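You operate a simulated robot arm through the tools that you are given. There is no shell and no other tool.

You run a simulated robot arm. Do the job below in one go: nothing can be reset, and whatever is moved stays where it is left.

TASK
Swap the full handset in the charger for the counter handset with the lowest battery.
Fine: charger off first and on again after; stand the full one in the tray, the low one in the middle slot. Set down upright: cordless handset.

The check looks at the end state, three seconds after you hand in, the way a careful person would. Anything else that was tipped, shoved, dropped, spilled or broken makes it a failure.

THE ROBOT
A 7-joint arm with a two-finger parallel gripper, fixed in place. Base frame: the origin is at the foot of the arm, x ahead of it, y to its left, z up. Units: mm, degrees, N and s.
Its first joint turns from -166.0 to 166.0 degrees. Payload 4.4 kg.
The tool frame sits at the grasp point between the pads (the TCP): z along the fingers, y along the line on which they close. The tips reach 23 mm beyond it. Largest opening 94 mm; finger width 38, thickness 10; the body of the gripper, 54 by 96 mm, starts 39 mm behind the TCP.
Orientation is that of the tool frame in the base frame, as a unit quaternion [x, y, z, w]. With the fingers straight down and closing along the base's y, the tool's x points along the base's -x, its y along +y and its z along -z.

THE INTERFACE
- The arm moves only by the tool send_rows. Its argument "series" is a list of rows, each a list of 7 numbers: the shift along the base's x, y, z in mm, then the turn, a rotation vector about the base's x, y, z in rad, then the opening, from 0 (shut) to 1 (fully open). In form: [[tx, ty, tz, wx, wy, wz, jaw], ...]. A call has 1 to 20 rows; each row shifts and turns the commanded pose from where the row before left it. A row lasts 0.2 s, in which the tool goes at most 50 mm and 8.6 degrees; a call with a longer step from one row to the next is refused whole, and so is a gripper value outside its range. Where a pose cannot be reached the arm comes as near as it can. A force on the tool above 40 N (or 10 N above the force at the start of the call, whichever is more), or a blocked arm, ends the call early, and 0.2 s more pass. Each finger travels about 72 mm/s and halts on what it meets, pressing with about 39 N; the grip force reading is that of the motor and also rises with nothing between the fingers. The clock runs only during rows and for 0.2 s after the last one: add rows that do not move to give the fingers time. It gives the time, the measured TCP pose, the force on the tool (base axes), the opening and the grip force at its end, in the units of the frame above (readings bear some noise), with the torque about the TCP (base axes, N m) and any sound that the robot's microphone picked up.
- Cameras (640 x 400 px; columns grow to the right, rows downward): "scene" is fixed at [219.3, -500.8, 1605.3]; the picture's right is [0.53, -0.85, 0.00], its down [-0.58, -0.36, -0.74] and it looks along [0.63, 0.39, -0.68] (base axes); focal length 358 px, centre (320, 200). "wrist" rides on the gripper at [86, 16, -74] in the tool frame; the picture's right is [-0.18, 0.98, 0.00], its down [-0.58, -0.11, -0.81] and it looks along [-0.79, -0.15, 0.59] (tool axes); focal length 243 px, centre (320, 200). There is no depth. A picture from a camera that has moved, and an enlarged one, comes with that camera's place and axes in the base frame and with its lens.
- capture(camera): a new picture of that camera. The clock stands still meanwhile.
- close_up(camera, box): a new picture of the part [left, top, right, bottom] of that camera's present view, enlarged. The clock stands still meanwhile.
- hand_in(): hands the job in; it is judged then, once.

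Places have to be worked out from the pictures, the camera data and where the tool is seen. Open the gripper and draw the arm clear of the work before you hand the job in, unless the task says otherwise.

The tools are called after "Request:" as a command line: name --pt "numbers of a row" for each row, then --argument value for the rest, lists and objects as JSON in quotes. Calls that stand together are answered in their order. send_rows: Moves the arm, as the interface text tells. Its arguments: {"type":"object","properties":{"series":{"type":"array","items":{"type":"array","items":{"type":"number"}}}},"required":["series"]} The other tools are called the same way: capture (camera) takes a picture; close_up (camera, box) takes an enlarged picture of a part of a camera's view; hand_in () hands the job in.

At the start:

```text
time: 0.0
ee_pos: [818.8, 38.5, 1161.8]
tool_rot: [0.0, 1.0, -0.001, 0.0]
force: [-0.1, -0.5, 0.3]
moment: [0.04, 0.0, 0.01]
grip_width: 94.0
grip_force: 0.1
```

scene: 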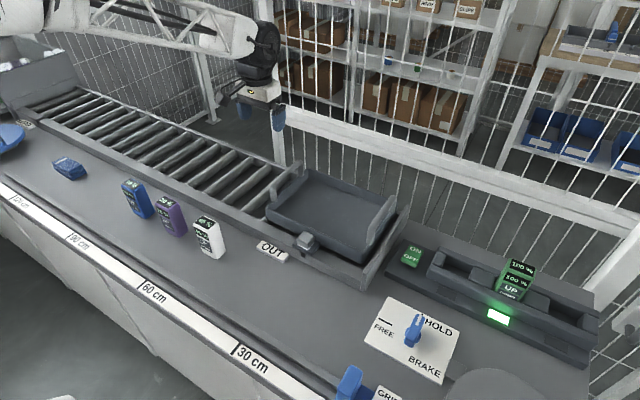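
wrist: 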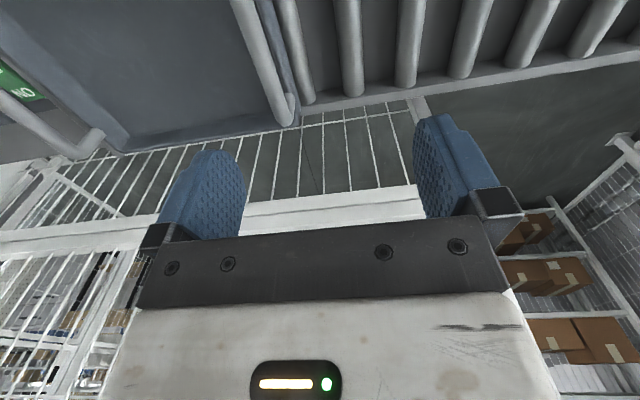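

I begin by enlarging the parts of the scene that matter: the counter handsets, the charger, and the tray and lever area.

Request:
close_up --camera "scene" --box '[100, 160, 260, 260]'

Request:
close_up --camera "scene" --box '[390, 230, 610, 368]'

Request:
close_up --camera "scene" --box '[250, 150, 420, 290]'

Request:
close_up --camera "scene" --box '[320, 280, 520, 400]'

Request:
close_up --camera "scene" --box '[0, 60, 180, 200]'

```text
4.00 times, centred on (180, 210) of scene
camera zoom: at [219.3, -500.8, 1605.3], right [0.53, -0.85, 0.0], down [-0.58, -0.36, -0.74], along [0.63, 0.39, -0.68], focal length 1432 px, centre (880, 160)
```

zoom: 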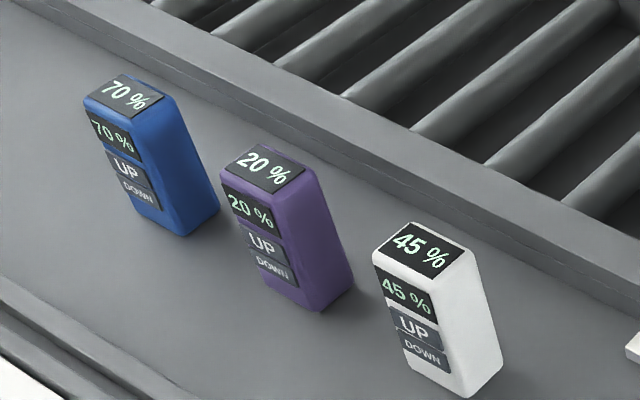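

```text
2.90 times, centred on (500, 299) of scene
camera zoom: at [219.3, -500.8, 1605.3], right [0.53, -0.85, 0.0], down [-0.58, -0.36, -0.74], along [0.63, 0.39, -0.68], focal length 1038 px, centre (-202, -87)
```

zoom: 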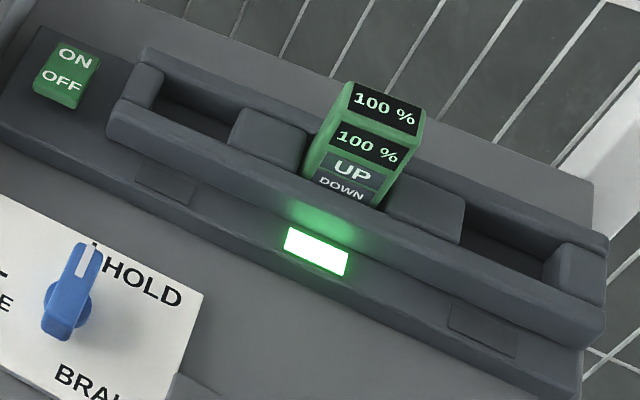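

```text
2.86 times, centred on (335, 220) of scene
camera zoom: at [219.3, -500.8, 1605.3], right [0.53, -0.85, 0.0], down [-0.58, -0.36, -0.74], along [0.63, 0.39, -0.68], focal length 1023 px, centre (277, 143)
```

zoom: 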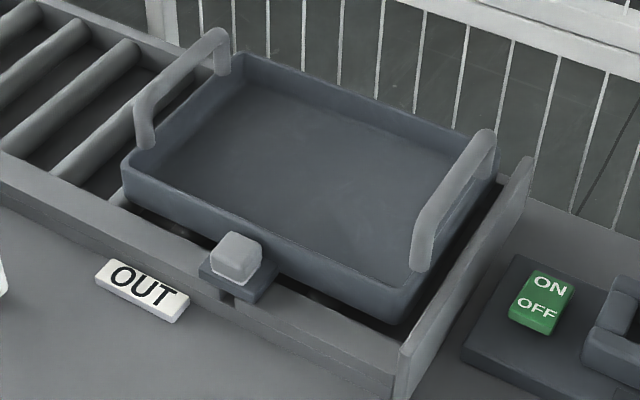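

```text
3.20 times, centred on (420, 340) of scene
camera zoom: at [219.3, -500.8, 1605.3], right [0.53, -0.85, 0.0], down [-0.58, -0.36, -0.74], along [0.63, 0.39, -0.68], focal length 1146 px, centre (0, -248)
```

zoom: 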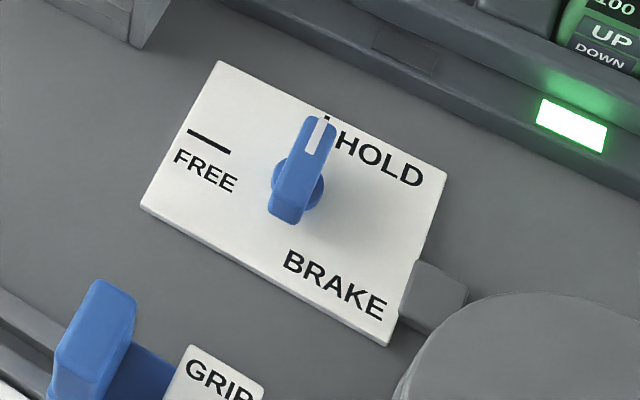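

```text
2.86 times, centred on (90, 130) of scene
camera zoom: at [219.3, -500.8, 1605.3], right [0.53, -0.85, 0.0], down [-0.58, -0.36, -0.74], along [0.63, 0.39, -0.68], focal length 1023 px, centre (977, 400)
```

zoom: 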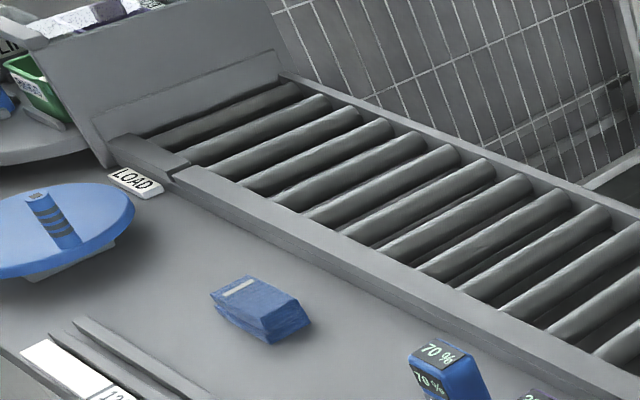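

The purple handset reads 20 % and is the lowest of the three with displays. I want a closer look at the ruler for the counter height, and at the blue block farther left.

Request:
close_up --camera "scene" --box '[120, 260, 280, 360]'

Request:
close_up --camera "scene" --box '[40, 145, 104, 185]'

Request:
close_up --camera "scene" --box '[390, 235, 454, 275]'

Request:
close_up --camera "scene" --box '[460, 240, 556, 300]'

Request:
close_up --camera "scene" --box '[0, 180, 140, 280]'

```text
4.00 times, centred on (200, 310) of scene
camera zoom: at [219.3, -500.8, 1605.3], right [0.53, -0.85, 0.0], down [-0.58, -0.36, -0.74], along [0.63, 0.39, -0.68], focal length 1432 px, centre (800, -240)
```

zoom: 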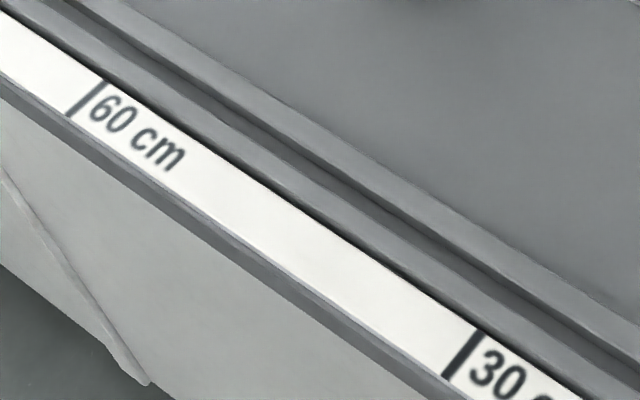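

```text
10.00 times, centred on (72, 165) of scene
camera zoom: at [219.3, -500.8, 1605.3], right [0.53, -0.85, 0.0], down [-0.58, -0.36, -0.74], along [0.63, 0.39, -0.68], focal length 3580 px, centre (2800, 550)
```

zoom: 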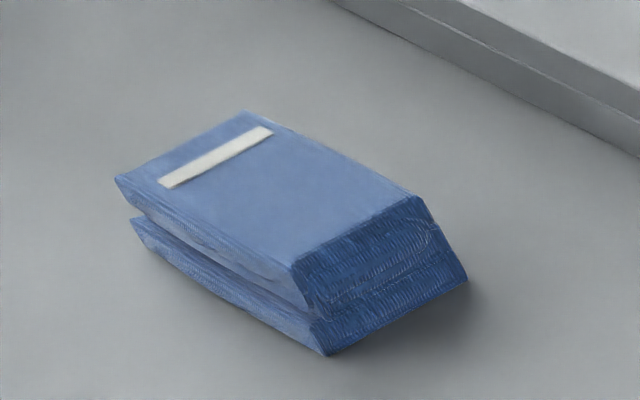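

```text
10.00 times, centred on (422, 255) of scene
camera zoom: at [219.3, -500.8, 1605.3], right [0.53, -0.85, 0.0], down [-0.58, -0.36, -0.74], along [0.63, 0.39, -0.68], focal length 3580 px, centre (-700, -350)
```

zoom: 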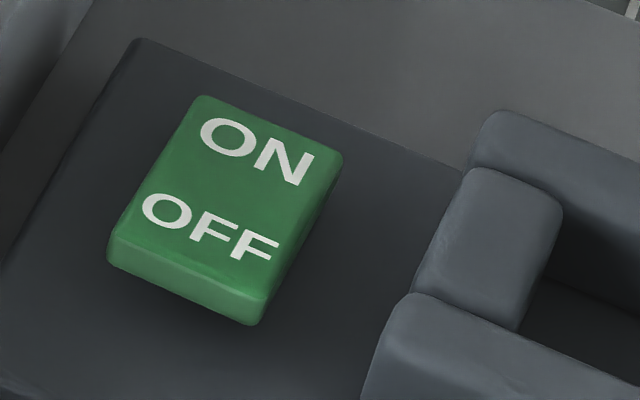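

```text
6.67 times, centred on (508, 270) of scene
camera zoom: at [219.3, -500.8, 1605.3], right [0.53, -0.85, 0.0], down [-0.58, -0.36, -0.74], along [0.63, 0.39, -0.68], focal length 2386 px, centre (-933, -267)
```

zoom: 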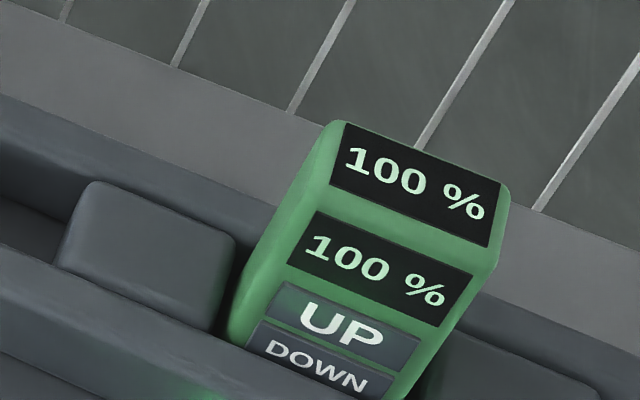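

```text
4.00 times, centred on (70, 230) of scene
camera zoom: at [219.3, -500.8, 1605.3], right [0.53, -0.85, 0.0], down [-0.58, -0.36, -0.74], along [0.63, 0.39, -0.68], focal length 1432 px, centre (1320, 80)
```

zoom: 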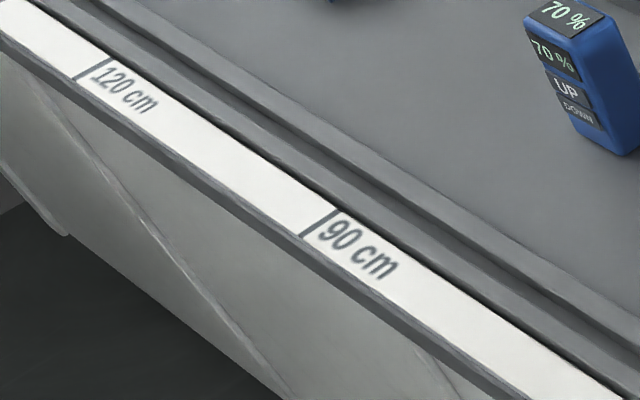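

Ruler ticks put the counter-edge strip at z ≈ 866. The handsets are roughly 48 (y) × 30 (x) × 112 mm, and the purple one is near (585, 194). The rocker switch is near (830, -398). I move the tool toward the switch at a safe height so the wrist camera can refine these numbers.

Request:
send_rows --pt "-7.88 -43.65 -11.18 0 0 0 1" --pt "-7.88 -43.65 -11.18 0 0 0 1" --pt "-7.88 -43.65 -11.18 0 0 0 1" --pt "-7.88 -43.65 -11.18 0 0 0 1" --pt "-7.88 -43.65 -11.18 0 0 0 1" --pt "-7.88 -43.65 -11.18 0 0 0 1" --pt "-7.88 -43.65 -11.18 0 0 0 1" --pt "-7.88 -43.65 -11.18 0 0 0 1" --pt "-7.88 -43.65 -11.18 0 0 0 1" --pt "-7.88 -43.65 -11.18 0 0 0 1" --pt "0 0 0 0 0 0 1" --pt "0 0 0 0 0 0 1"

Request:
capture --camera "wrist"

Request:
capture --camera "scene"

```text
time: 2.6
ee_pos: [743.2, -396.7, 1049.7]
tool_rot: [0.001, 1.0, 0.0, 0.0]
force: [1.1, 0.8, 0.5]
moment: [-0.02, 0.0, -0.01]
grip_width: 93.9
grip_force: 0.1
```

```text
taken
camera wrist: at [655.8, -378.7, 1123.8], right [0.18, 0.98, 0.0], down [0.58, -0.11, 0.81], along [0.79, -0.15, -0.59], focal length 243 px, centre (320, 200)
```

wrist: 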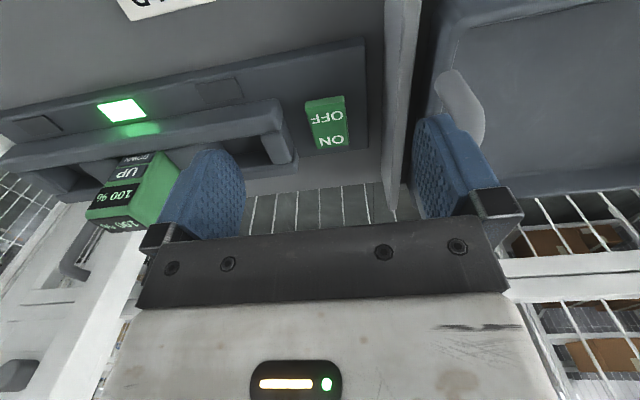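

```text
taken
```

scene: 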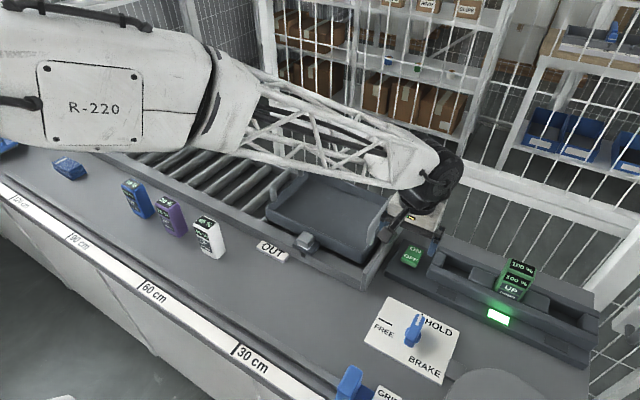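

The wrist view agrees closely with my estimate of the switch position. I zoom in on the switch, the charger and the handset in it.

Request:
close_up --camera "wrist" --box '[260, 70, 388, 150]'

Request:
close_up --camera "wrist" --box '[0, 70, 272, 240]'

Request:
close_up --camera "scene" --box '[380, 160, 480, 280]'

```text
5.00 times, centred on (324, 110) of wrist
camera zoom: at [655.8, -378.7, 1123.8], right [0.18, 0.98, 0.0], down [0.58, -0.11, 0.81], along [0.79, -0.15, -0.59], focal length 1213 px, centre (300, 650)
```

zoom: 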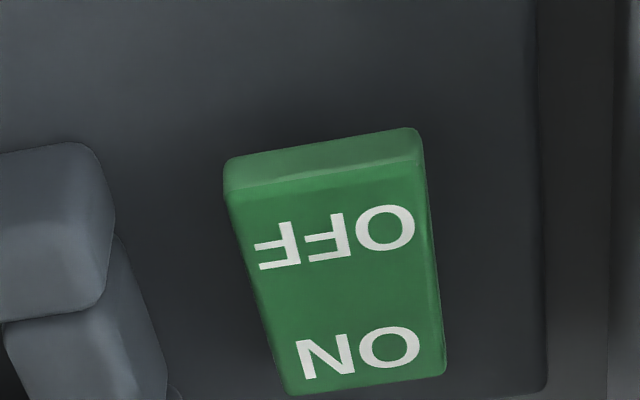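

```text
2.35 times, centred on (136, 155) of wrist
camera zoom: at [655.8, -378.7, 1123.8], right [0.18, 0.98, 0.0], down [0.58, -0.11, 0.81], along [0.79, -0.15, -0.59], focal length 571 px, centre (753, 306)
```

zoom: 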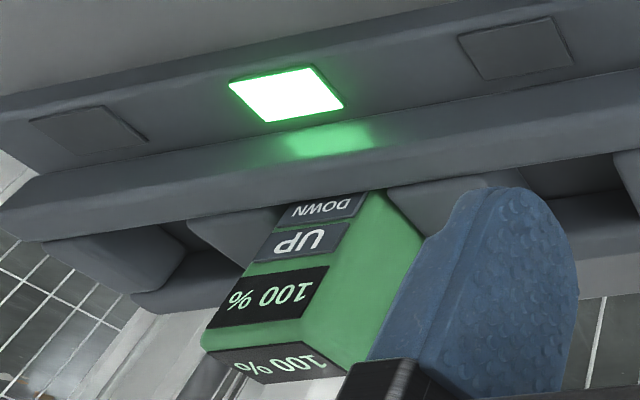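

```text
3.33 times, centred on (430, 220) of scene
camera zoom: at [219.3, -500.8, 1605.3], right [0.53, -0.85, 0.0], down [-0.58, -0.36, -0.74], along [0.63, 0.39, -0.68], focal length 1193 px, centre (-47, 133)
```

zoom: 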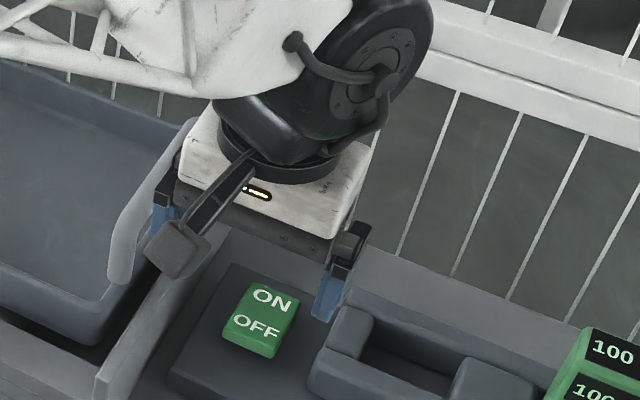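

The OFF end of the rocker is the near, raised end, at about x ≈ 800 with the centre at about 832 and y ≈ -400. I close the fingers and go to a spot above the OFF end, stopping just short of contact.

Request:
send_rows --pt "20 -1 -12 0 0 0 0" --pt "20 -1 -12 0 0 0 0" --pt "20 0 -13 0 0 0 0" --pt "0 0 -13 0 0 0 0" --pt "0 0 -15 0 0 0 0" --pt "0 0 -15 0 0 0 0" --pt "0 0 -15 0 0 0 0" --pt "0 0 -10 0 0 0 0" --pt "0 0 0 0 0 0 0" --pt "0 0 0 0 0 0 0"

Request:
capture --camera "wrist"

Request:
close_up --camera "scene" --box '[380, 200, 476, 280]'

```text
time: 4.8
ee_pos: [799.2, -398.1, 943.2]
tool_rot: [0.0, 1.0, -0.001, -0.001]
force: [-0.4, 0.2, 0.1]
moment: [0.0, -0.04, -0.03]
grip_width: 0.0
grip_force: 39.2
```

```text
taken
camera wrist: at [711.7, -381.3, 1017.9], right [0.18, 0.98, 0.0], down [0.58, -0.11, 0.81], along [0.79, -0.15, -0.59], focal length 243 px, centre (320, 200)
```

wrist: 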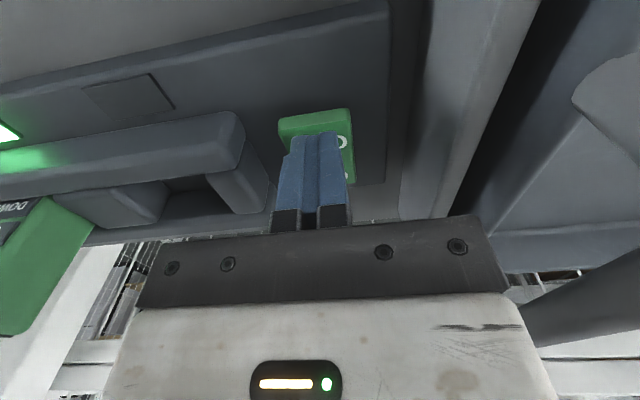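

```text
5.00 times, centred on (428, 240) of scene
camera zoom: at [219.3, -500.8, 1605.3], right [0.53, -0.85, 0.0], down [-0.58, -0.36, -0.74], along [0.63, 0.39, -0.68], focal length 1790 px, centre (-220, 0)
```

zoom: 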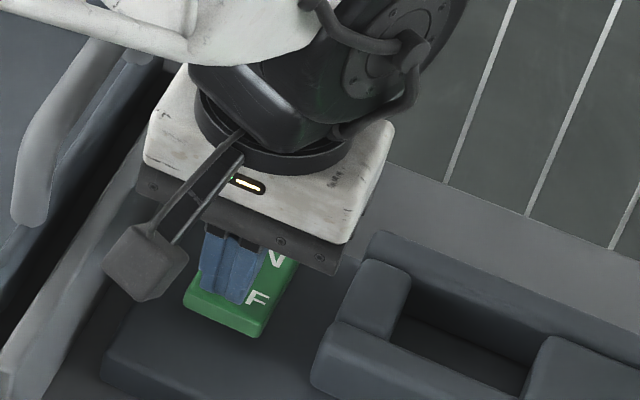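

The fingers are above the OFF half with tips at about z 920. I descend in small steps and rely on the force cut-off.

Request:
send_rows --pt "0 0 -3 0 0 0 0" --pt "0 0 -3 0 0 0 0" --pt "0 0 -3 0 0 0 0" --pt "0 0 -3 0 0 0 0" --pt "0 0 -3 0 0 0 0" --pt "0 0 -3 0 0 0 0"

Request:
capture --camera "wrist"

```text
time: 6.3
ee_pos: [799.0, -399.5, 930.0]
tool_rot: [-0.001, 1.0, -0.001, 0.002]
force: [-0.7, 0.2, 0.0]
moment: [-0.02, -0.02, 0.0]
grip_width: 0.3
grip_force: 39.3
stopped in row 6: the force on the tool passed its limit at 42 N (the readings are from after the stop); the commanded pose is now the measured one
```

```text
taken
camera wrist: at [711.7, -382.3, 1004.4], right [0.18, 0.98, 0.0], down [0.58, -0.11, 0.81], along [0.79, -0.15, -0.59], focal length 243 px, centre (320, 200)
```

wrist: 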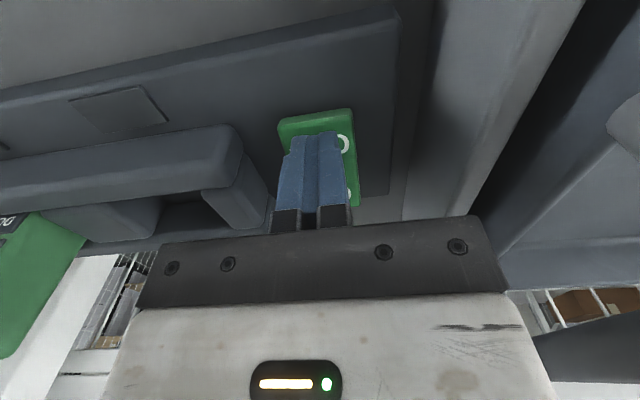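

The force limit tripped with the tips at about z 905. I check whether the LED and rocker changed.

Request:
close_up --camera "scene" --box '[380, 200, 540, 340]'

Request:
close_up --camera "wrist" --box '[250, 90, 378, 220]'

```text
2.86 times, centred on (460, 270) of scene
camera zoom: at [219.3, -500.8, 1605.3], right [0.53, -0.85, 0.0], down [-0.58, -0.36, -0.74], along [0.63, 0.39, -0.68], focal length 1023 px, centre (-80, 0)
```

zoom: 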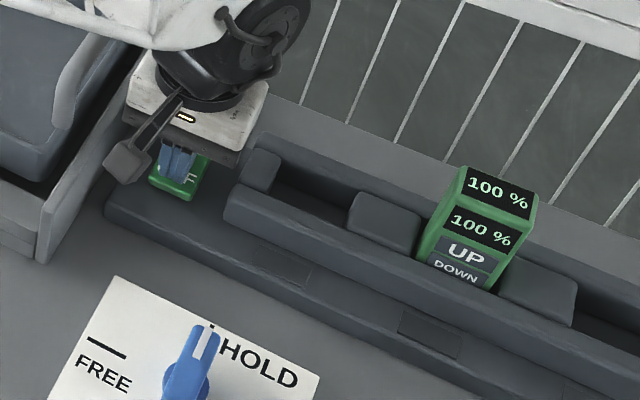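

```text
3.08 times, centred on (314, 155) of wrist
camera zoom: at [711.7, -382.3, 1004.4], right [0.18, 0.98, 0.0], down [0.58, -0.11, 0.81], along [0.79, -0.15, -0.59], focal length 746 px, centre (338, 338)
```

zoom: 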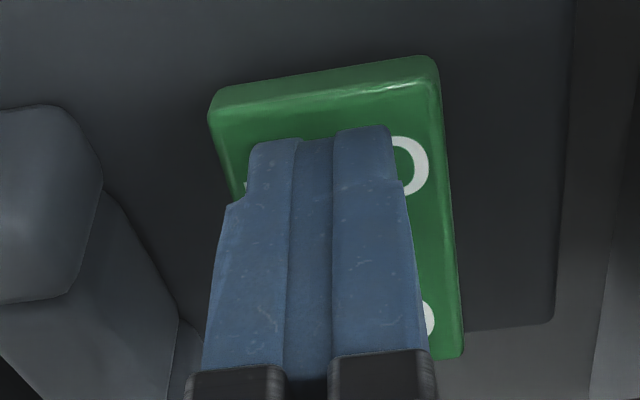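

The charger LED is now dark, so the charger is off. I lift clear, open the gripper, and move to a view in front of the charger's middle slot.

Request:
send_rows --pt "0 0 40 0 0 0 0" --pt "0 0 45 0 0 0 0" --pt "0 0 45 0 0 0 0.5" --pt "-12 -42 0 0 0 0 1" --pt "-12 -42 0 0 0 0 1" --pt "-12 -42 0 0 0 0 1" --pt "-12 -42 0 0 0 0 1" --pt "-12 -42 0 0 0 0 1" --pt "0 0 0 0 0 0 1" --pt "0 0 0 0 0 0 1"

Request:
capture --camera "wrist"

Request:
capture --camera "scene"

```text
time: 8.5
ee_pos: [741.3, -608.8, 1059.0]
tool_rot: [0.0, 1.0, -0.001, 0.002]
force: [0.3, 0.3, 0.5]
moment: [-0.01, 0.0, -0.02]
grip_width: 93.8
grip_force: 0.1
```

```text
taken
camera wrist: at [653.4, -592.1, 1133.1], right [0.18, 0.98, 0.0], down [0.58, -0.11, 0.81], along [0.79, -0.15, -0.59], focal length 243 px, centre (320, 200)
```

wrist: 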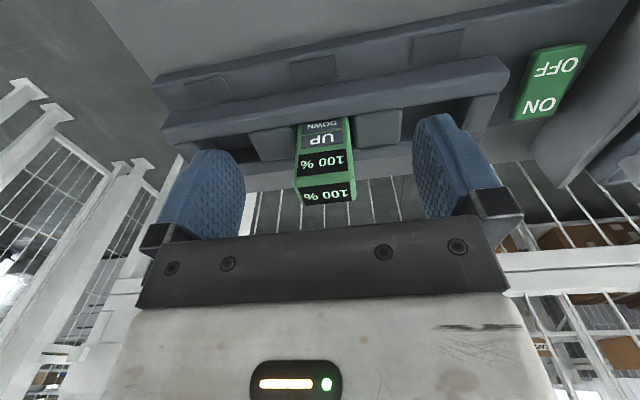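

```text
taken
```

scene: 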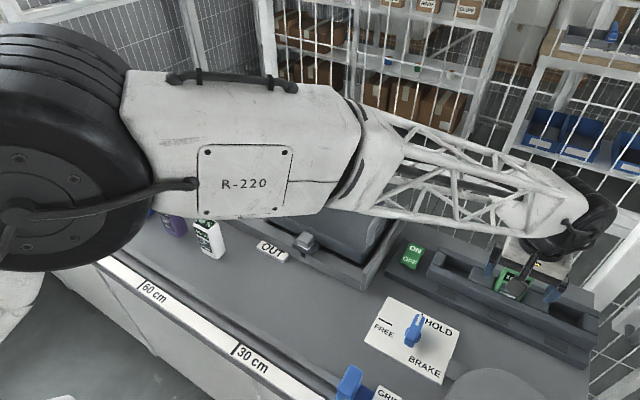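

Request:
close_up --camera "wrist" --box '[240, 90, 416, 210]'

Request:
close_up --camera "wrist" --box '[140, 20, 600, 240]'

Request:
close_up --camera "scene" --box '[460, 180, 620, 360]'

```text
3.33 times, centred on (328, 150) of wrist
camera zoom: at [653.4, -592.1, 1133.1], right [0.18, 0.98, 0.0], down [0.58, -0.11, 0.81], along [0.79, -0.15, -0.59], focal length 809 px, centre (293, 367)
```

zoom: 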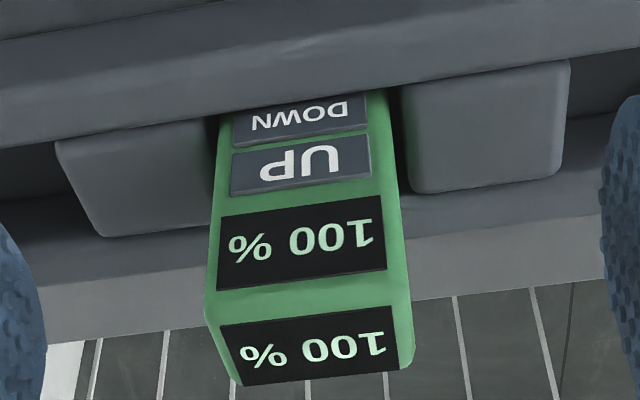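

```text
1.39 times, centred on (370, 130) of wrist
camera zoom: at [653.4, -592.1, 1133.1], right [0.18, 0.98, 0.0], down [0.58, -0.11, 0.81], along [0.79, -0.15, -0.59], focal length 338 px, centre (250, 297)
```

zoom: 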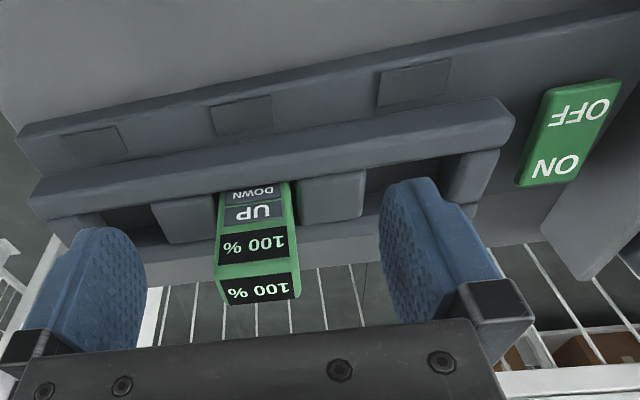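

```text
2.22 times, centred on (540, 270) of scene
camera zoom: at [219.3, -500.8, 1605.3], right [0.53, -0.85, 0.0], down [-0.58, -0.36, -0.74], along [0.63, 0.39, -0.68], focal length 796 px, centre (-169, 44)
```

zoom: 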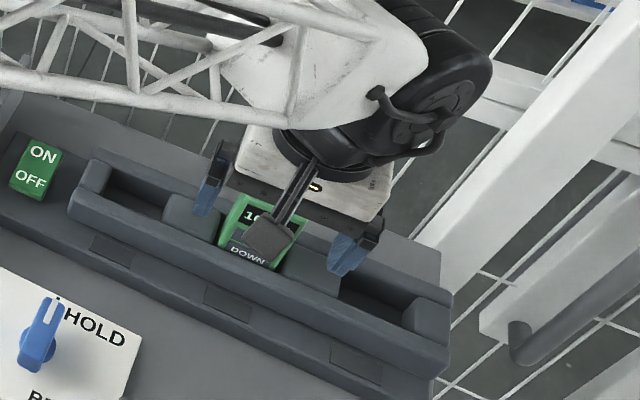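

The charger is off, and the handset sits at y ≈ -618 with its front face near x ≈ 796–815. The depth is still uncertain. I edge toward it with open fingers kept above its top, to test reach and refine the position.

Request:
send_rows --pt "25 -4 0 0 0 0 1" --pt "25 -4 0 0 0 0 1" --pt "0 0 0 0 0 0 1" --pt "0 0 0 0 0 0 1"

Request:
capture --camera "wrist"

Request:
close_up --camera "scene" --box '[460, 180, 620, 360]'

```text
time: 9.5
ee_pos: [789.3, -615.4, 1060.6]
tool_rot: [0.0, 1.0, -0.001, 0.002]
force: [-0.5, 0.1, 1.0]
moment: [0.01, 0.01, 0.0]
grip_width: 94.0
grip_force: 0.0
```

```text
taken
camera wrist: at [701.6, -599.3, 1134.5], right [0.18, 0.98, 0.0], down [0.58, -0.11, 0.81], along [0.79, -0.15, -0.59], focal length 243 px, centre (320, 200)
```

wrist: 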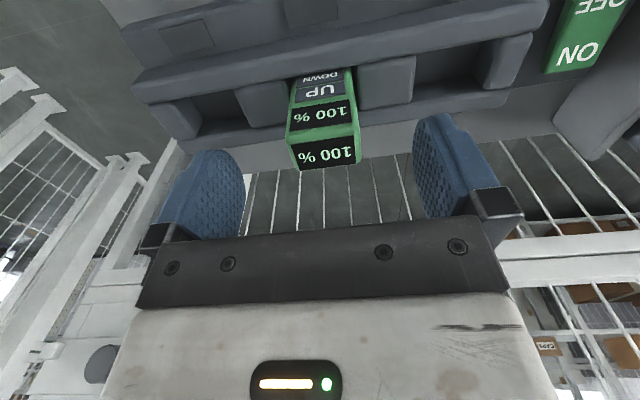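

```text
2.22 times, centred on (540, 270) of scene
camera zoom: at [219.3, -500.8, 1605.3], right [0.53, -0.85, 0.0], down [-0.58, -0.36, -0.74], along [0.63, 0.39, -0.68], focal length 796 px, centre (-169, 44)
```

zoom: 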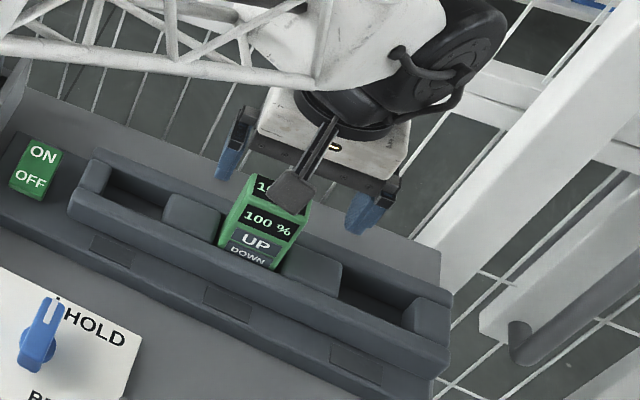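

Reach is fine here. I zoom in on the handset top for triangulation against the previous view.

Request:
close_up --camera "wrist" --box '[240, 60, 416, 180]'

```text
3.33 times, centred on (328, 120) of wrist
camera zoom: at [701.6, -599.3, 1134.5], right [0.18, 0.98, 0.0], down [0.58, -0.11, 0.81], along [0.79, -0.15, -0.59], focal length 809 px, centre (293, 467)
```

zoom: 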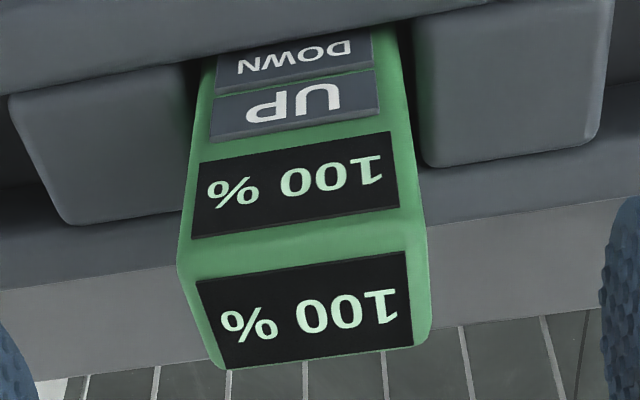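

Triangulating the two wrist views puts the handset top at z ≈ 997, centred at about (830, -618.5) and about 54 wide by 36 deep. I move over it at height to test whether a vertical tool can reach.

Request:
send_rows --pt "20 -1.5 0 0 0 0 1" --pt "20 -1.5 0 0 0 0 1" --pt "0 0 0 0 0 0 1" --pt "0 0 0 0 0 0 1"

Request:
capture --camera "wrist"

```text
time: 10.5
ee_pos: [829.4, -619.2, 1058.5]
tool_rot: [0.0, 1.0, -0.001, 0.002]
force: [-0.9, -0.9, 0.3]
moment: [-0.01, 0.03, 0.03]
grip_width: 94.0
grip_force: 0.1
```

```text
taken
camera wrist: at [741.8, -602.9, 1133.3], right [0.18, 0.98, 0.0], down [0.58, -0.11, 0.81], along [0.79, -0.15, -0.59], focal length 243 px, centre (320, 200)
```

wrist: 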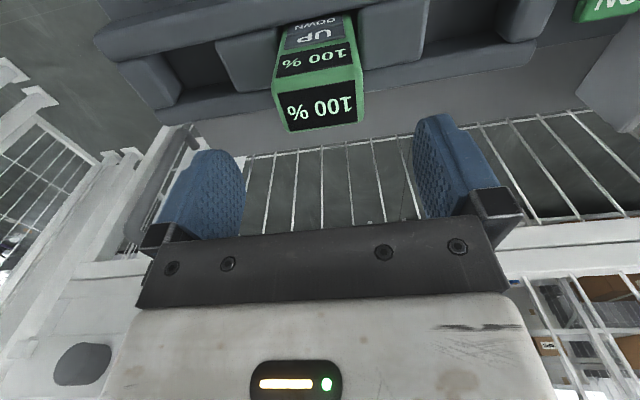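

The position checks out in the third view and the tool is centred on the handset. I descend with open fingers in stages.

Request:
send_rows --pt "0 0.5 -12 0 0 0 1" --pt "0 0 -12 0 0 0 1" --pt "0 0 -12 0 0 0 1" --pt "0 0 -12 0 0 0 1" --pt "0 0 0 0 0 0 1"

Request:
capture --camera "wrist"

Request:
close_up --camera "scene" --box '[460, 200, 588, 300]'

```text
time: 11.7
ee_pos: [827.6, -618.8, 1011.9]
tool_rot: [0.0, 1.0, -0.001, 0.002]
force: [0.3, -0.4, 0.1]
moment: [0.01, 0.02, -0.03]
grip_width: 94.0
grip_force: 0.1
```

```text
taken
camera wrist: at [740.5, -602.4, 1086.1], right [0.18, 0.98, 0.0], down [0.58, -0.11, 0.81], along [0.79, -0.15, -0.59], focal length 243 px, centre (320, 200)
```

wrist: 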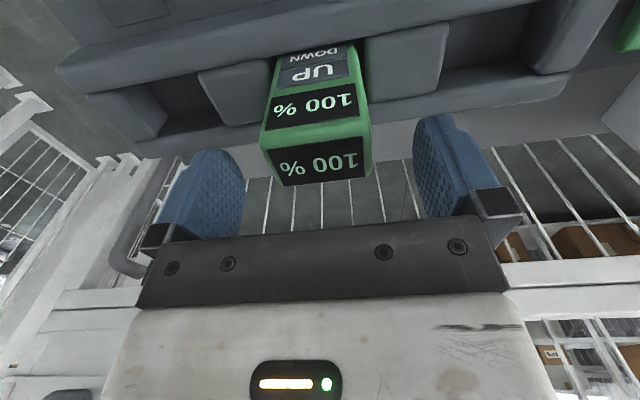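

```text
4.00 times, centred on (524, 250) of scene
camera zoom: at [219.3, -500.8, 1605.3], right [0.53, -0.85, 0.0], down [-0.58, -0.36, -0.74], along [0.63, 0.39, -0.68], focal length 1432 px, centre (-496, 0)
```

zoom: 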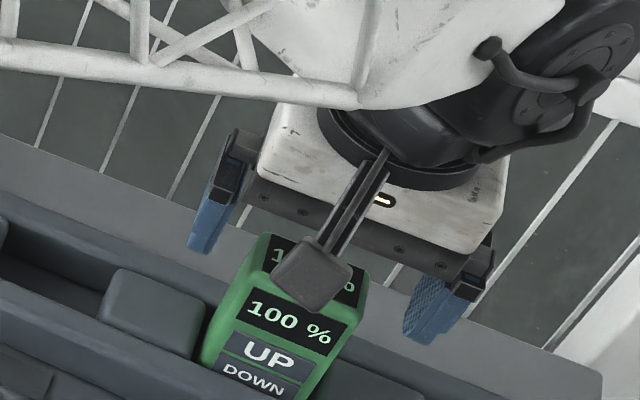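

The fingers straddle the handset evenly with the top at about z 1000. I descend another 38 mm, still open, and re-check.

Request:
send_rows --pt "0 0 -10 0 0 0 1" --pt "0 0 -10 0 0 0 1" --pt "0 0 -9 0 0 0 1" --pt "0 0 -9 0 0 0 1" --pt "0 0 0 0 0 0 1"

Request:
capture --camera "wrist"

Request:
close_up --camera "scene" --box '[460, 200, 588, 300]'

```text
time: 12.9
ee_pos: [829.0, -619.4, 974.2]
tool_rot: [0.001, 1.0, -0.001, 0.002]
force: [-0.9, -0.2, 0.0]
moment: [0.0, -0.01, 0.04]
grip_width: 94.1
grip_force: 0.0
```

```text
taken
camera wrist: at [741.7, -602.7, 1048.7], right [0.18, 0.98, 0.0], down [0.58, -0.11, 0.81], along [0.79, -0.15, -0.59], focal length 243 px, centre (320, 200)
```

wrist: 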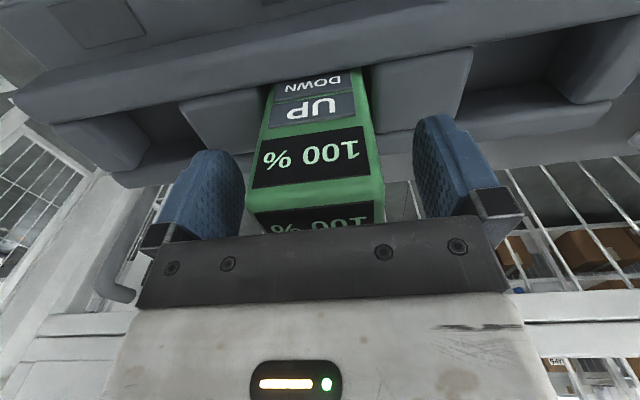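

```text
4.00 times, centred on (524, 250) of scene
camera zoom: at [219.3, -500.8, 1605.3], right [0.53, -0.85, 0.0], down [-0.58, -0.36, -0.74], along [0.63, 0.39, -0.68], focal length 1432 px, centre (-496, 0)
```

zoom: 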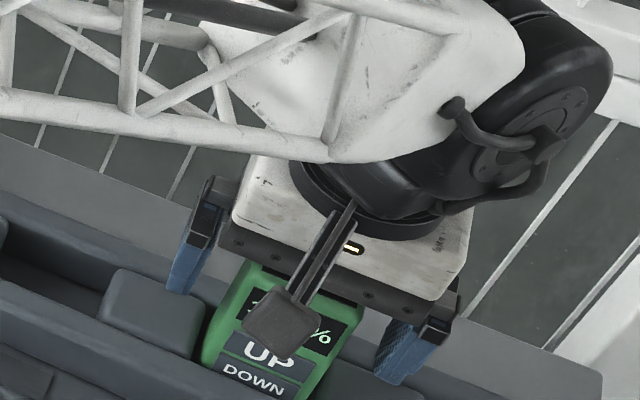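

The gripper straddles the upper part of the handset with the palm just above its top. I nudge 1 mm in +y to centre and close on it.

Request:
send_rows --pt "0 1 0 0 0 0 1" --pt "0 0 0 0 0 0 0" --pt "0 0 0 0 0 0 0" --pt "0 0 0 0 0 0 0" --pt "0 0 0 0 0 0 0"

Request:
capture --camera "wrist"

```text
time: 14.1
ee_pos: [829.5, -619.3, 972.9]
tool_rot: [0.0, 1.0, -0.002, 0.002]
force: [1.1, -1.2, 1.4]
moment: [-0.02, -0.03, -0.04]
grip_width: 55.6
grip_force: 38.8
```

```text
taken
camera wrist: at [741.8, -601.6, 1048.7], right [0.18, 0.98, 0.0], down [0.58, -0.11, 0.81], along [0.79, -0.15, -0.59], focal length 243 px, centre (320, 200)
```

wrist: 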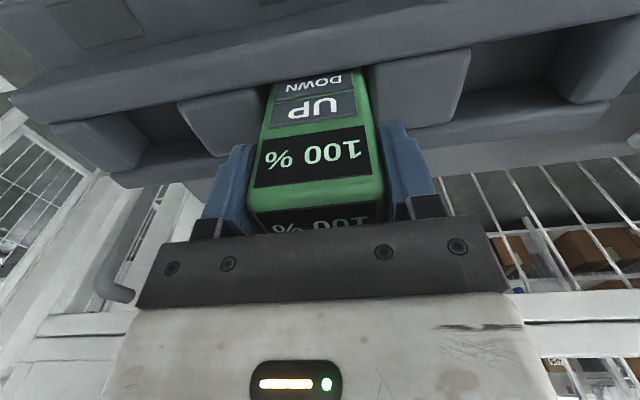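

Gripped at 55.6 mm with good force. I lift straight up slowly, then higher.

Request:
send_rows --pt "0 0 3 0 0 0 0" --pt "0 0 5 0 0 0 0" --pt "0 0 8 0 0 0 0" --pt "0 0 10 0 0 0 0" --pt "0 0 10 0 0 0 0" --pt "0 0 12 0 0 0 0" --pt "0 0 15 0 0 0 0" --pt "0 0 20 0 0 0 0" --pt "0 0 25 0 0 0 0" --pt "0 0 25 0 0 0 0" --pt "0 0 25 0 0 0 0" --pt "0 0 0 0 0 0 0"

Request:
capture --camera "wrist"

Request:
capture --camera "scene"

```text
time: 16.7
ee_pos: [830.8, -617.8, 1130.6]
tool_rot: [0.0, 1.0, -0.001, 0.002]
force: [-0.7, -0.5, -2.5]
moment: [0.01, -0.02, -0.01]
grip_width: 55.7
grip_force: 38.6
```

```text
taken
camera wrist: at [742.8, -601.2, 1204.8], right [0.18, 0.98, 0.0], down [0.58, -0.11, 0.81], along [0.79, -0.15, -0.59], focal length 243 px, centre (320, 200)
```

wrist: 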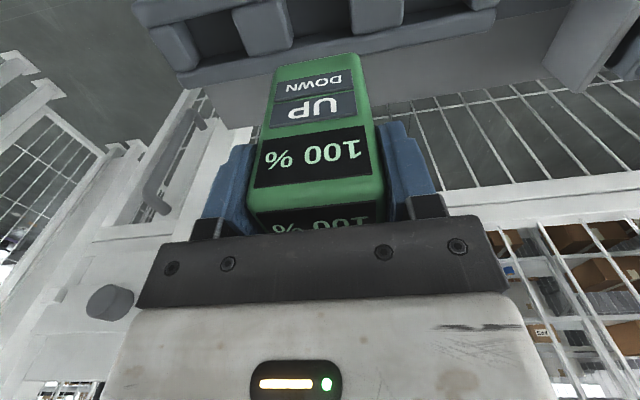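

```text
taken
```

scene: 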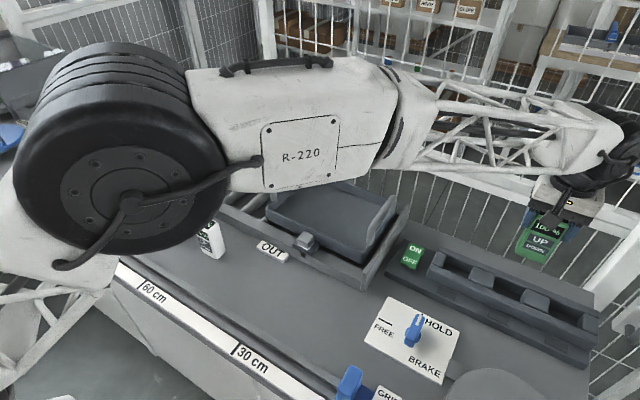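

The handset came out cleanly (≈2.5 N weight), and its bottom is about 84 mm below the TCP. The tray rim appears to span x 740–945 and y -309…-3, so I carry the handset at height to above the tray centre (843, -155).

Request:
send_rows --pt "0.5 20 0 0 0 0 0" --pt "1 35 0 0 0 0 0" --pt "1.5 45 0 0 0 0 0" --pt "1.5 45 0 0 0 0 0" --pt "1.5 45 0 0 0 0 0" --pt "1.5 45 0 0 0 0 0" --pt "1.5 45 0 0 0 0 0" --pt "1.5 45 0 0 0 0 0" --pt "1.5 45 0 0 0 0 0" --pt "1 45 0 0 0 0 0" --pt "0 32 0 0 0 0 0" --pt "0 16 0 0 0 0 0" --pt "0 0 0 0 0 0 0" --pt "0 0 0 0 0 0 0"

Request:
capture --camera "wrist"

Request:
capture --camera "scene"

```text
time: 19.7
ee_pos: [843.2, -155.7, 1131.9]
tool_rot: [-0.001, 1.0, -0.001, 0.002]
force: [-0.4, -0.1, -2.4]
moment: [0.02, 0.01, 0.0]
grip_width: 55.8
grip_force: 38.4
```

```text
taken
camera wrist: at [755.6, -139.2, 1205.7], right [0.18, 0.98, 0.0], down [0.58, -0.11, 0.81], along [0.79, -0.15, -0.59], focal length 243 px, centre (320, 200)
```

wrist: 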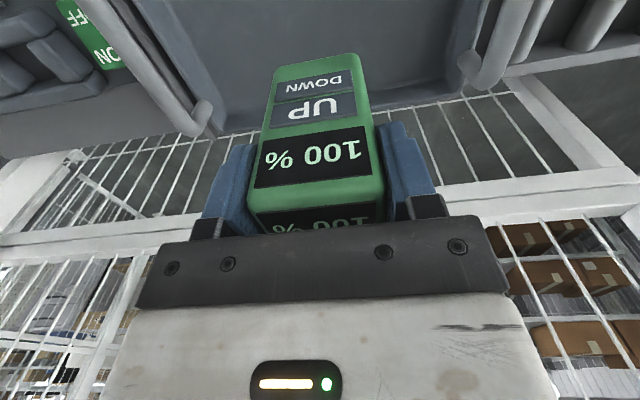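

```text
taken
```

scene: 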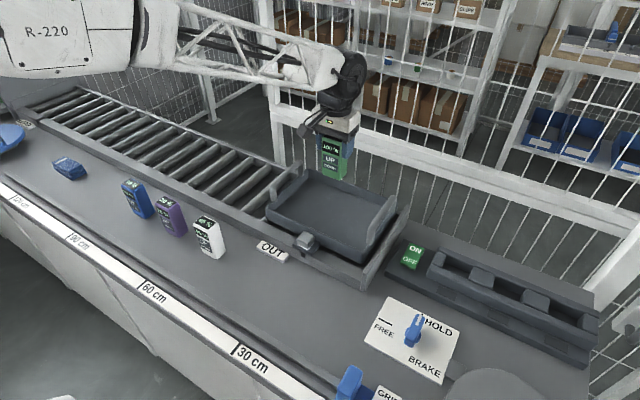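

Over the tray centre. I descend partway and look at how far the handset's base is from the tray floor.

Request:
send_rows --pt "0 0 -20 0 0 0 0" --pt "0 0 -25 0 0 0 0" --pt "0 0 -25 0 0 0 0" --pt "0 0 -20 0 0 0 0" --pt "0 0 -10 0 0 0 0" --pt "0 0 0 0 0 0 0"

Request:
capture --camera "wrist"

Request:
close_up --camera "scene" --box '[250, 130, 430, 290]'

```text
time: 21.1
ee_pos: [841.3, -156.2, 1030.0]
tool_rot: [0.0, 1.0, 0.0, 0.002]
force: [-0.4, 0.4, -2.7]
moment: [-0.02, 0.01, -0.02]
grip_width: 55.8
grip_force: 39.6
```

```text
taken
camera wrist: at [754.2, -140.2, 1104.9], right [0.18, 0.98, 0.0], down [0.58, -0.11, 0.81], along [0.79, -0.15, -0.59], focal length 243 px, centre (320, 200)
```

wrist: 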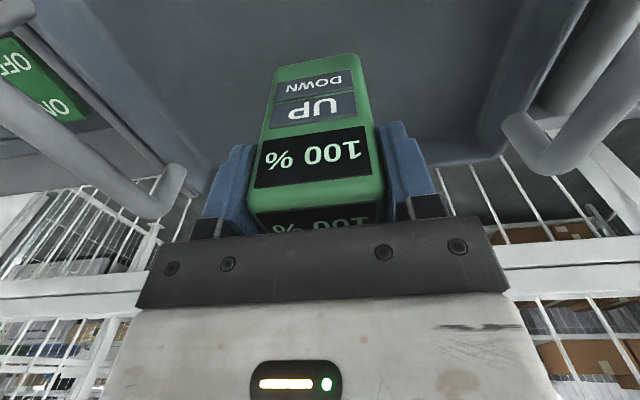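

```text
2.50 times, centred on (340, 210) of scene
camera zoom: at [219.3, -500.8, 1605.3], right [0.53, -0.85, 0.0], down [-0.58, -0.36, -0.74], along [0.63, 0.39, -0.68], focal length 895 px, centre (270, 175)
```

zoom: 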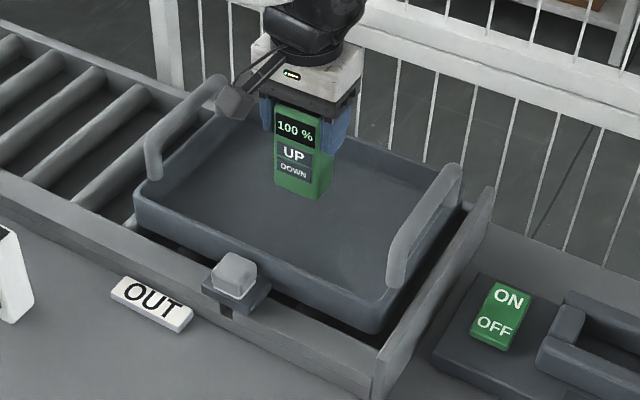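

The handset's base is still above the floor (bottom ≈ z 946). I descend further in small steps while watching the vertical force.

Request:
send_rows --pt "0 0 -5 0 0 0 0" --pt "0 0 -5 0 0 0 0" --pt "0 0 -5 0 0 0 0" --pt "0 0 -3 0 0 0 0" --pt "0 0 0 0 0 0 0"

Request:
close_up --camera "scene" --box '[300, 160, 380, 220]'

```text
time: 22.3
ee_pos: [842.1, -156.4, 1014.2]
tool_rot: [0.0, 1.0, -0.001, 0.002]
force: [0.1, 0.8, -2.1]
moment: [0.02, -0.02, -0.01]
grip_width: 55.8
grip_force: 38.8
```

```text
6.67 times, centred on (340, 190) of scene
camera zoom: at [219.3, -500.8, 1605.3], right [0.53, -0.85, 0.0], down [-0.58, -0.36, -0.74], along [0.63, 0.39, -0.68], focal length 2386 px, centre (187, 267)
```

zoom: 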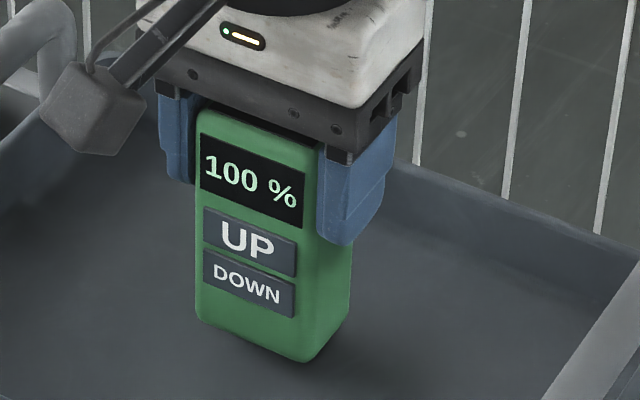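

A contact shadow is beginning to appear under the base. I continue in 2 mm steps.

Request:
send_rows --pt "0 0 -2 0 0 0 0" --pt "0 0 -2 0 0 0 0" --pt "0 0 -2 0 0 0 0" --pt "0 0 -2 0 0 0 0" --pt "0 0 0 0 0 0 0"

Request:
close_up --camera "scene" --box '[300, 160, 380, 220]'

```text
time: 23.5
ee_pos: [843.4, -154.6, 1006.5]
tool_rot: [0.0, 1.0, 0.0, 0.002]
force: [0.3, -0.4, -2.5]
moment: [-0.01, -0.01, 0.01]
grip_width: 55.8
grip_force: 39.6
```

```text
6.67 times, centred on (340, 190) of scene
camera zoom: at [219.3, -500.8, 1605.3], right [0.53, -0.85, 0.0], down [-0.58, -0.36, -0.74], along [0.63, 0.39, -0.68], focal length 2386 px, centre (187, 267)
```

zoom: 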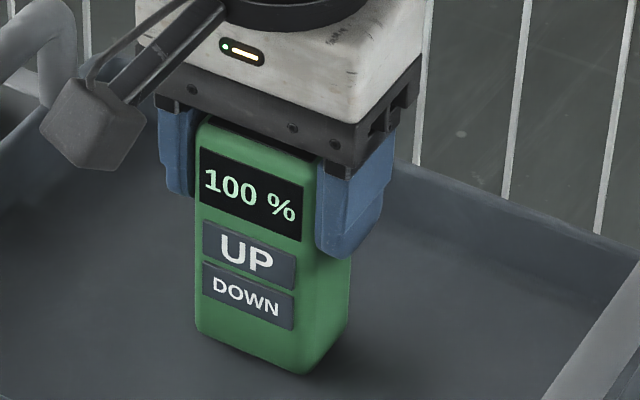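

No contact yet, with the weight still fully on the gripper. I continue in 2 mm steps.

Request:
send_rows --pt "0 0 -2 0 0 0 0" --pt "0 0 -2 0 0 0 0" --pt "0 0 -2 0 0 0 0" --pt "0 0 -2 0 0 0 0" --pt "0 0 0 0 0 0 0"

Request:
close_up --camera "scene" --box '[300, 160, 380, 220]'

```text
time: 24.7
ee_pos: [842.3, -155.9, 999.5]
tool_rot: [0.0, 1.0, -0.001, 0.004]
force: [2.0, 0.0, 31.9]
moment: [0.18, -0.32, 0.0]
grip_width: 55.6
grip_force: 39.3
```

```text
6.67 times, centred on (340, 190) of scene
camera zoom: at [219.3, -500.8, 1605.3], right [0.53, -0.85, 0.0], down [-0.58, -0.36, -0.74], along [0.63, 0.39, -0.68], focal length 2386 px, centre (187, 267)
```

zoom: 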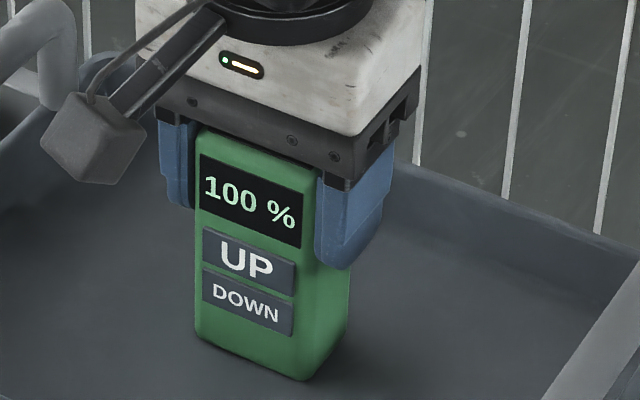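

The handset is on the tray floor (about 32 N upward). I back off slightly to relieve the pressure before releasing.

Request:
send_rows --pt "0 0 1.5 0 0 0 0" --pt "0 0 0 0 0 0 0"

```text
time: 25.3
ee_pos: [842.4, -154.9, 998.9]
tool_rot: [-0.001, 1.0, -0.001, 0.002]
force: [9.4, -0.7, 23.5]
moment: [0.15, -0.72, -0.09]
grip_width: 55.6
grip_force: 38.8
```

Request:
send_rows --pt "0 0 1.5 0 0 0 0" --pt "0 0 0 0 0 0 0"

```text
time: 25.9
ee_pos: [841.4, -154.0, 999.6]
tool_rot: [0.0, 1.0, -0.001, 0.0]
force: [2.4, -0.1, 6.6]
moment: [0.0, -0.3, 0.01]
grip_width: 55.8
grip_force: 39.4
```

The residual push is down to about 6.6 N. I relieve another 0.5 mm, then open the fingers gently.

Request:
send_rows --pt "0 0 0.5 0 0 0 0" --pt "0 0 0 0 0 0 0" --pt "0 0 0 0 0 0 0.66" --pt "0 0 0 0 0 0 0.75" --pt "0 0 0 0 0 0 0.9" --pt "0 0 0 0 0 0 1" --pt "0 0 0 0 0 0 1"

Request:
capture --camera "wrist"

Request:
close_up --camera "scene" --box '[300, 160, 380, 220]'

```text
time: 27.5
ee_pos: [841.9, -155.6, 1000.1]
tool_rot: [0.0, 1.0, -0.001, 0.002]
force: [-0.9, -0.6, 0.0]
moment: [-0.03, -0.01, 0.01]
grip_width: 93.8
grip_force: 0.0
```

```text
taken
camera wrist: at [755.2, -138.5, 1075.6], right [0.18, 0.98, 0.0], down [0.58, -0.11, 0.81], along [0.79, -0.15, -0.59], focal length 243 px, centre (320, 200)
```

wrist: 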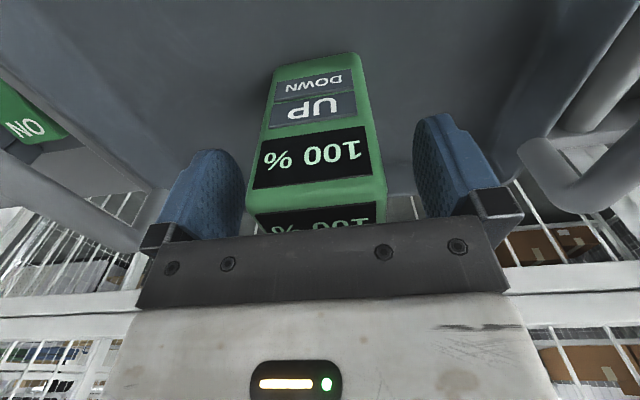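

```text
6.67 times, centred on (340, 190) of scene
camera zoom: at [219.3, -500.8, 1605.3], right [0.53, -0.85, 0.0], down [-0.58, -0.36, -0.74], along [0.63, 0.39, -0.68], focal length 2386 px, centre (187, 267)
```

zoom: 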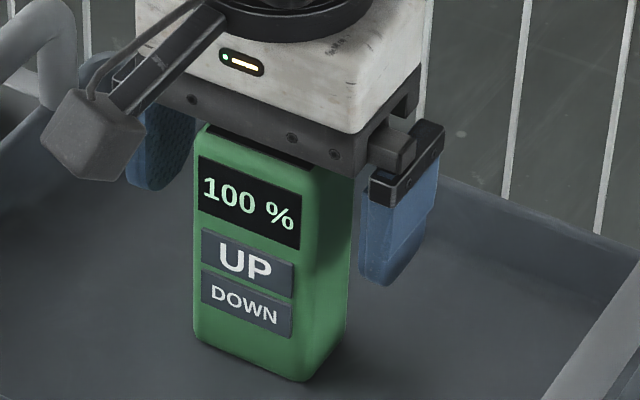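

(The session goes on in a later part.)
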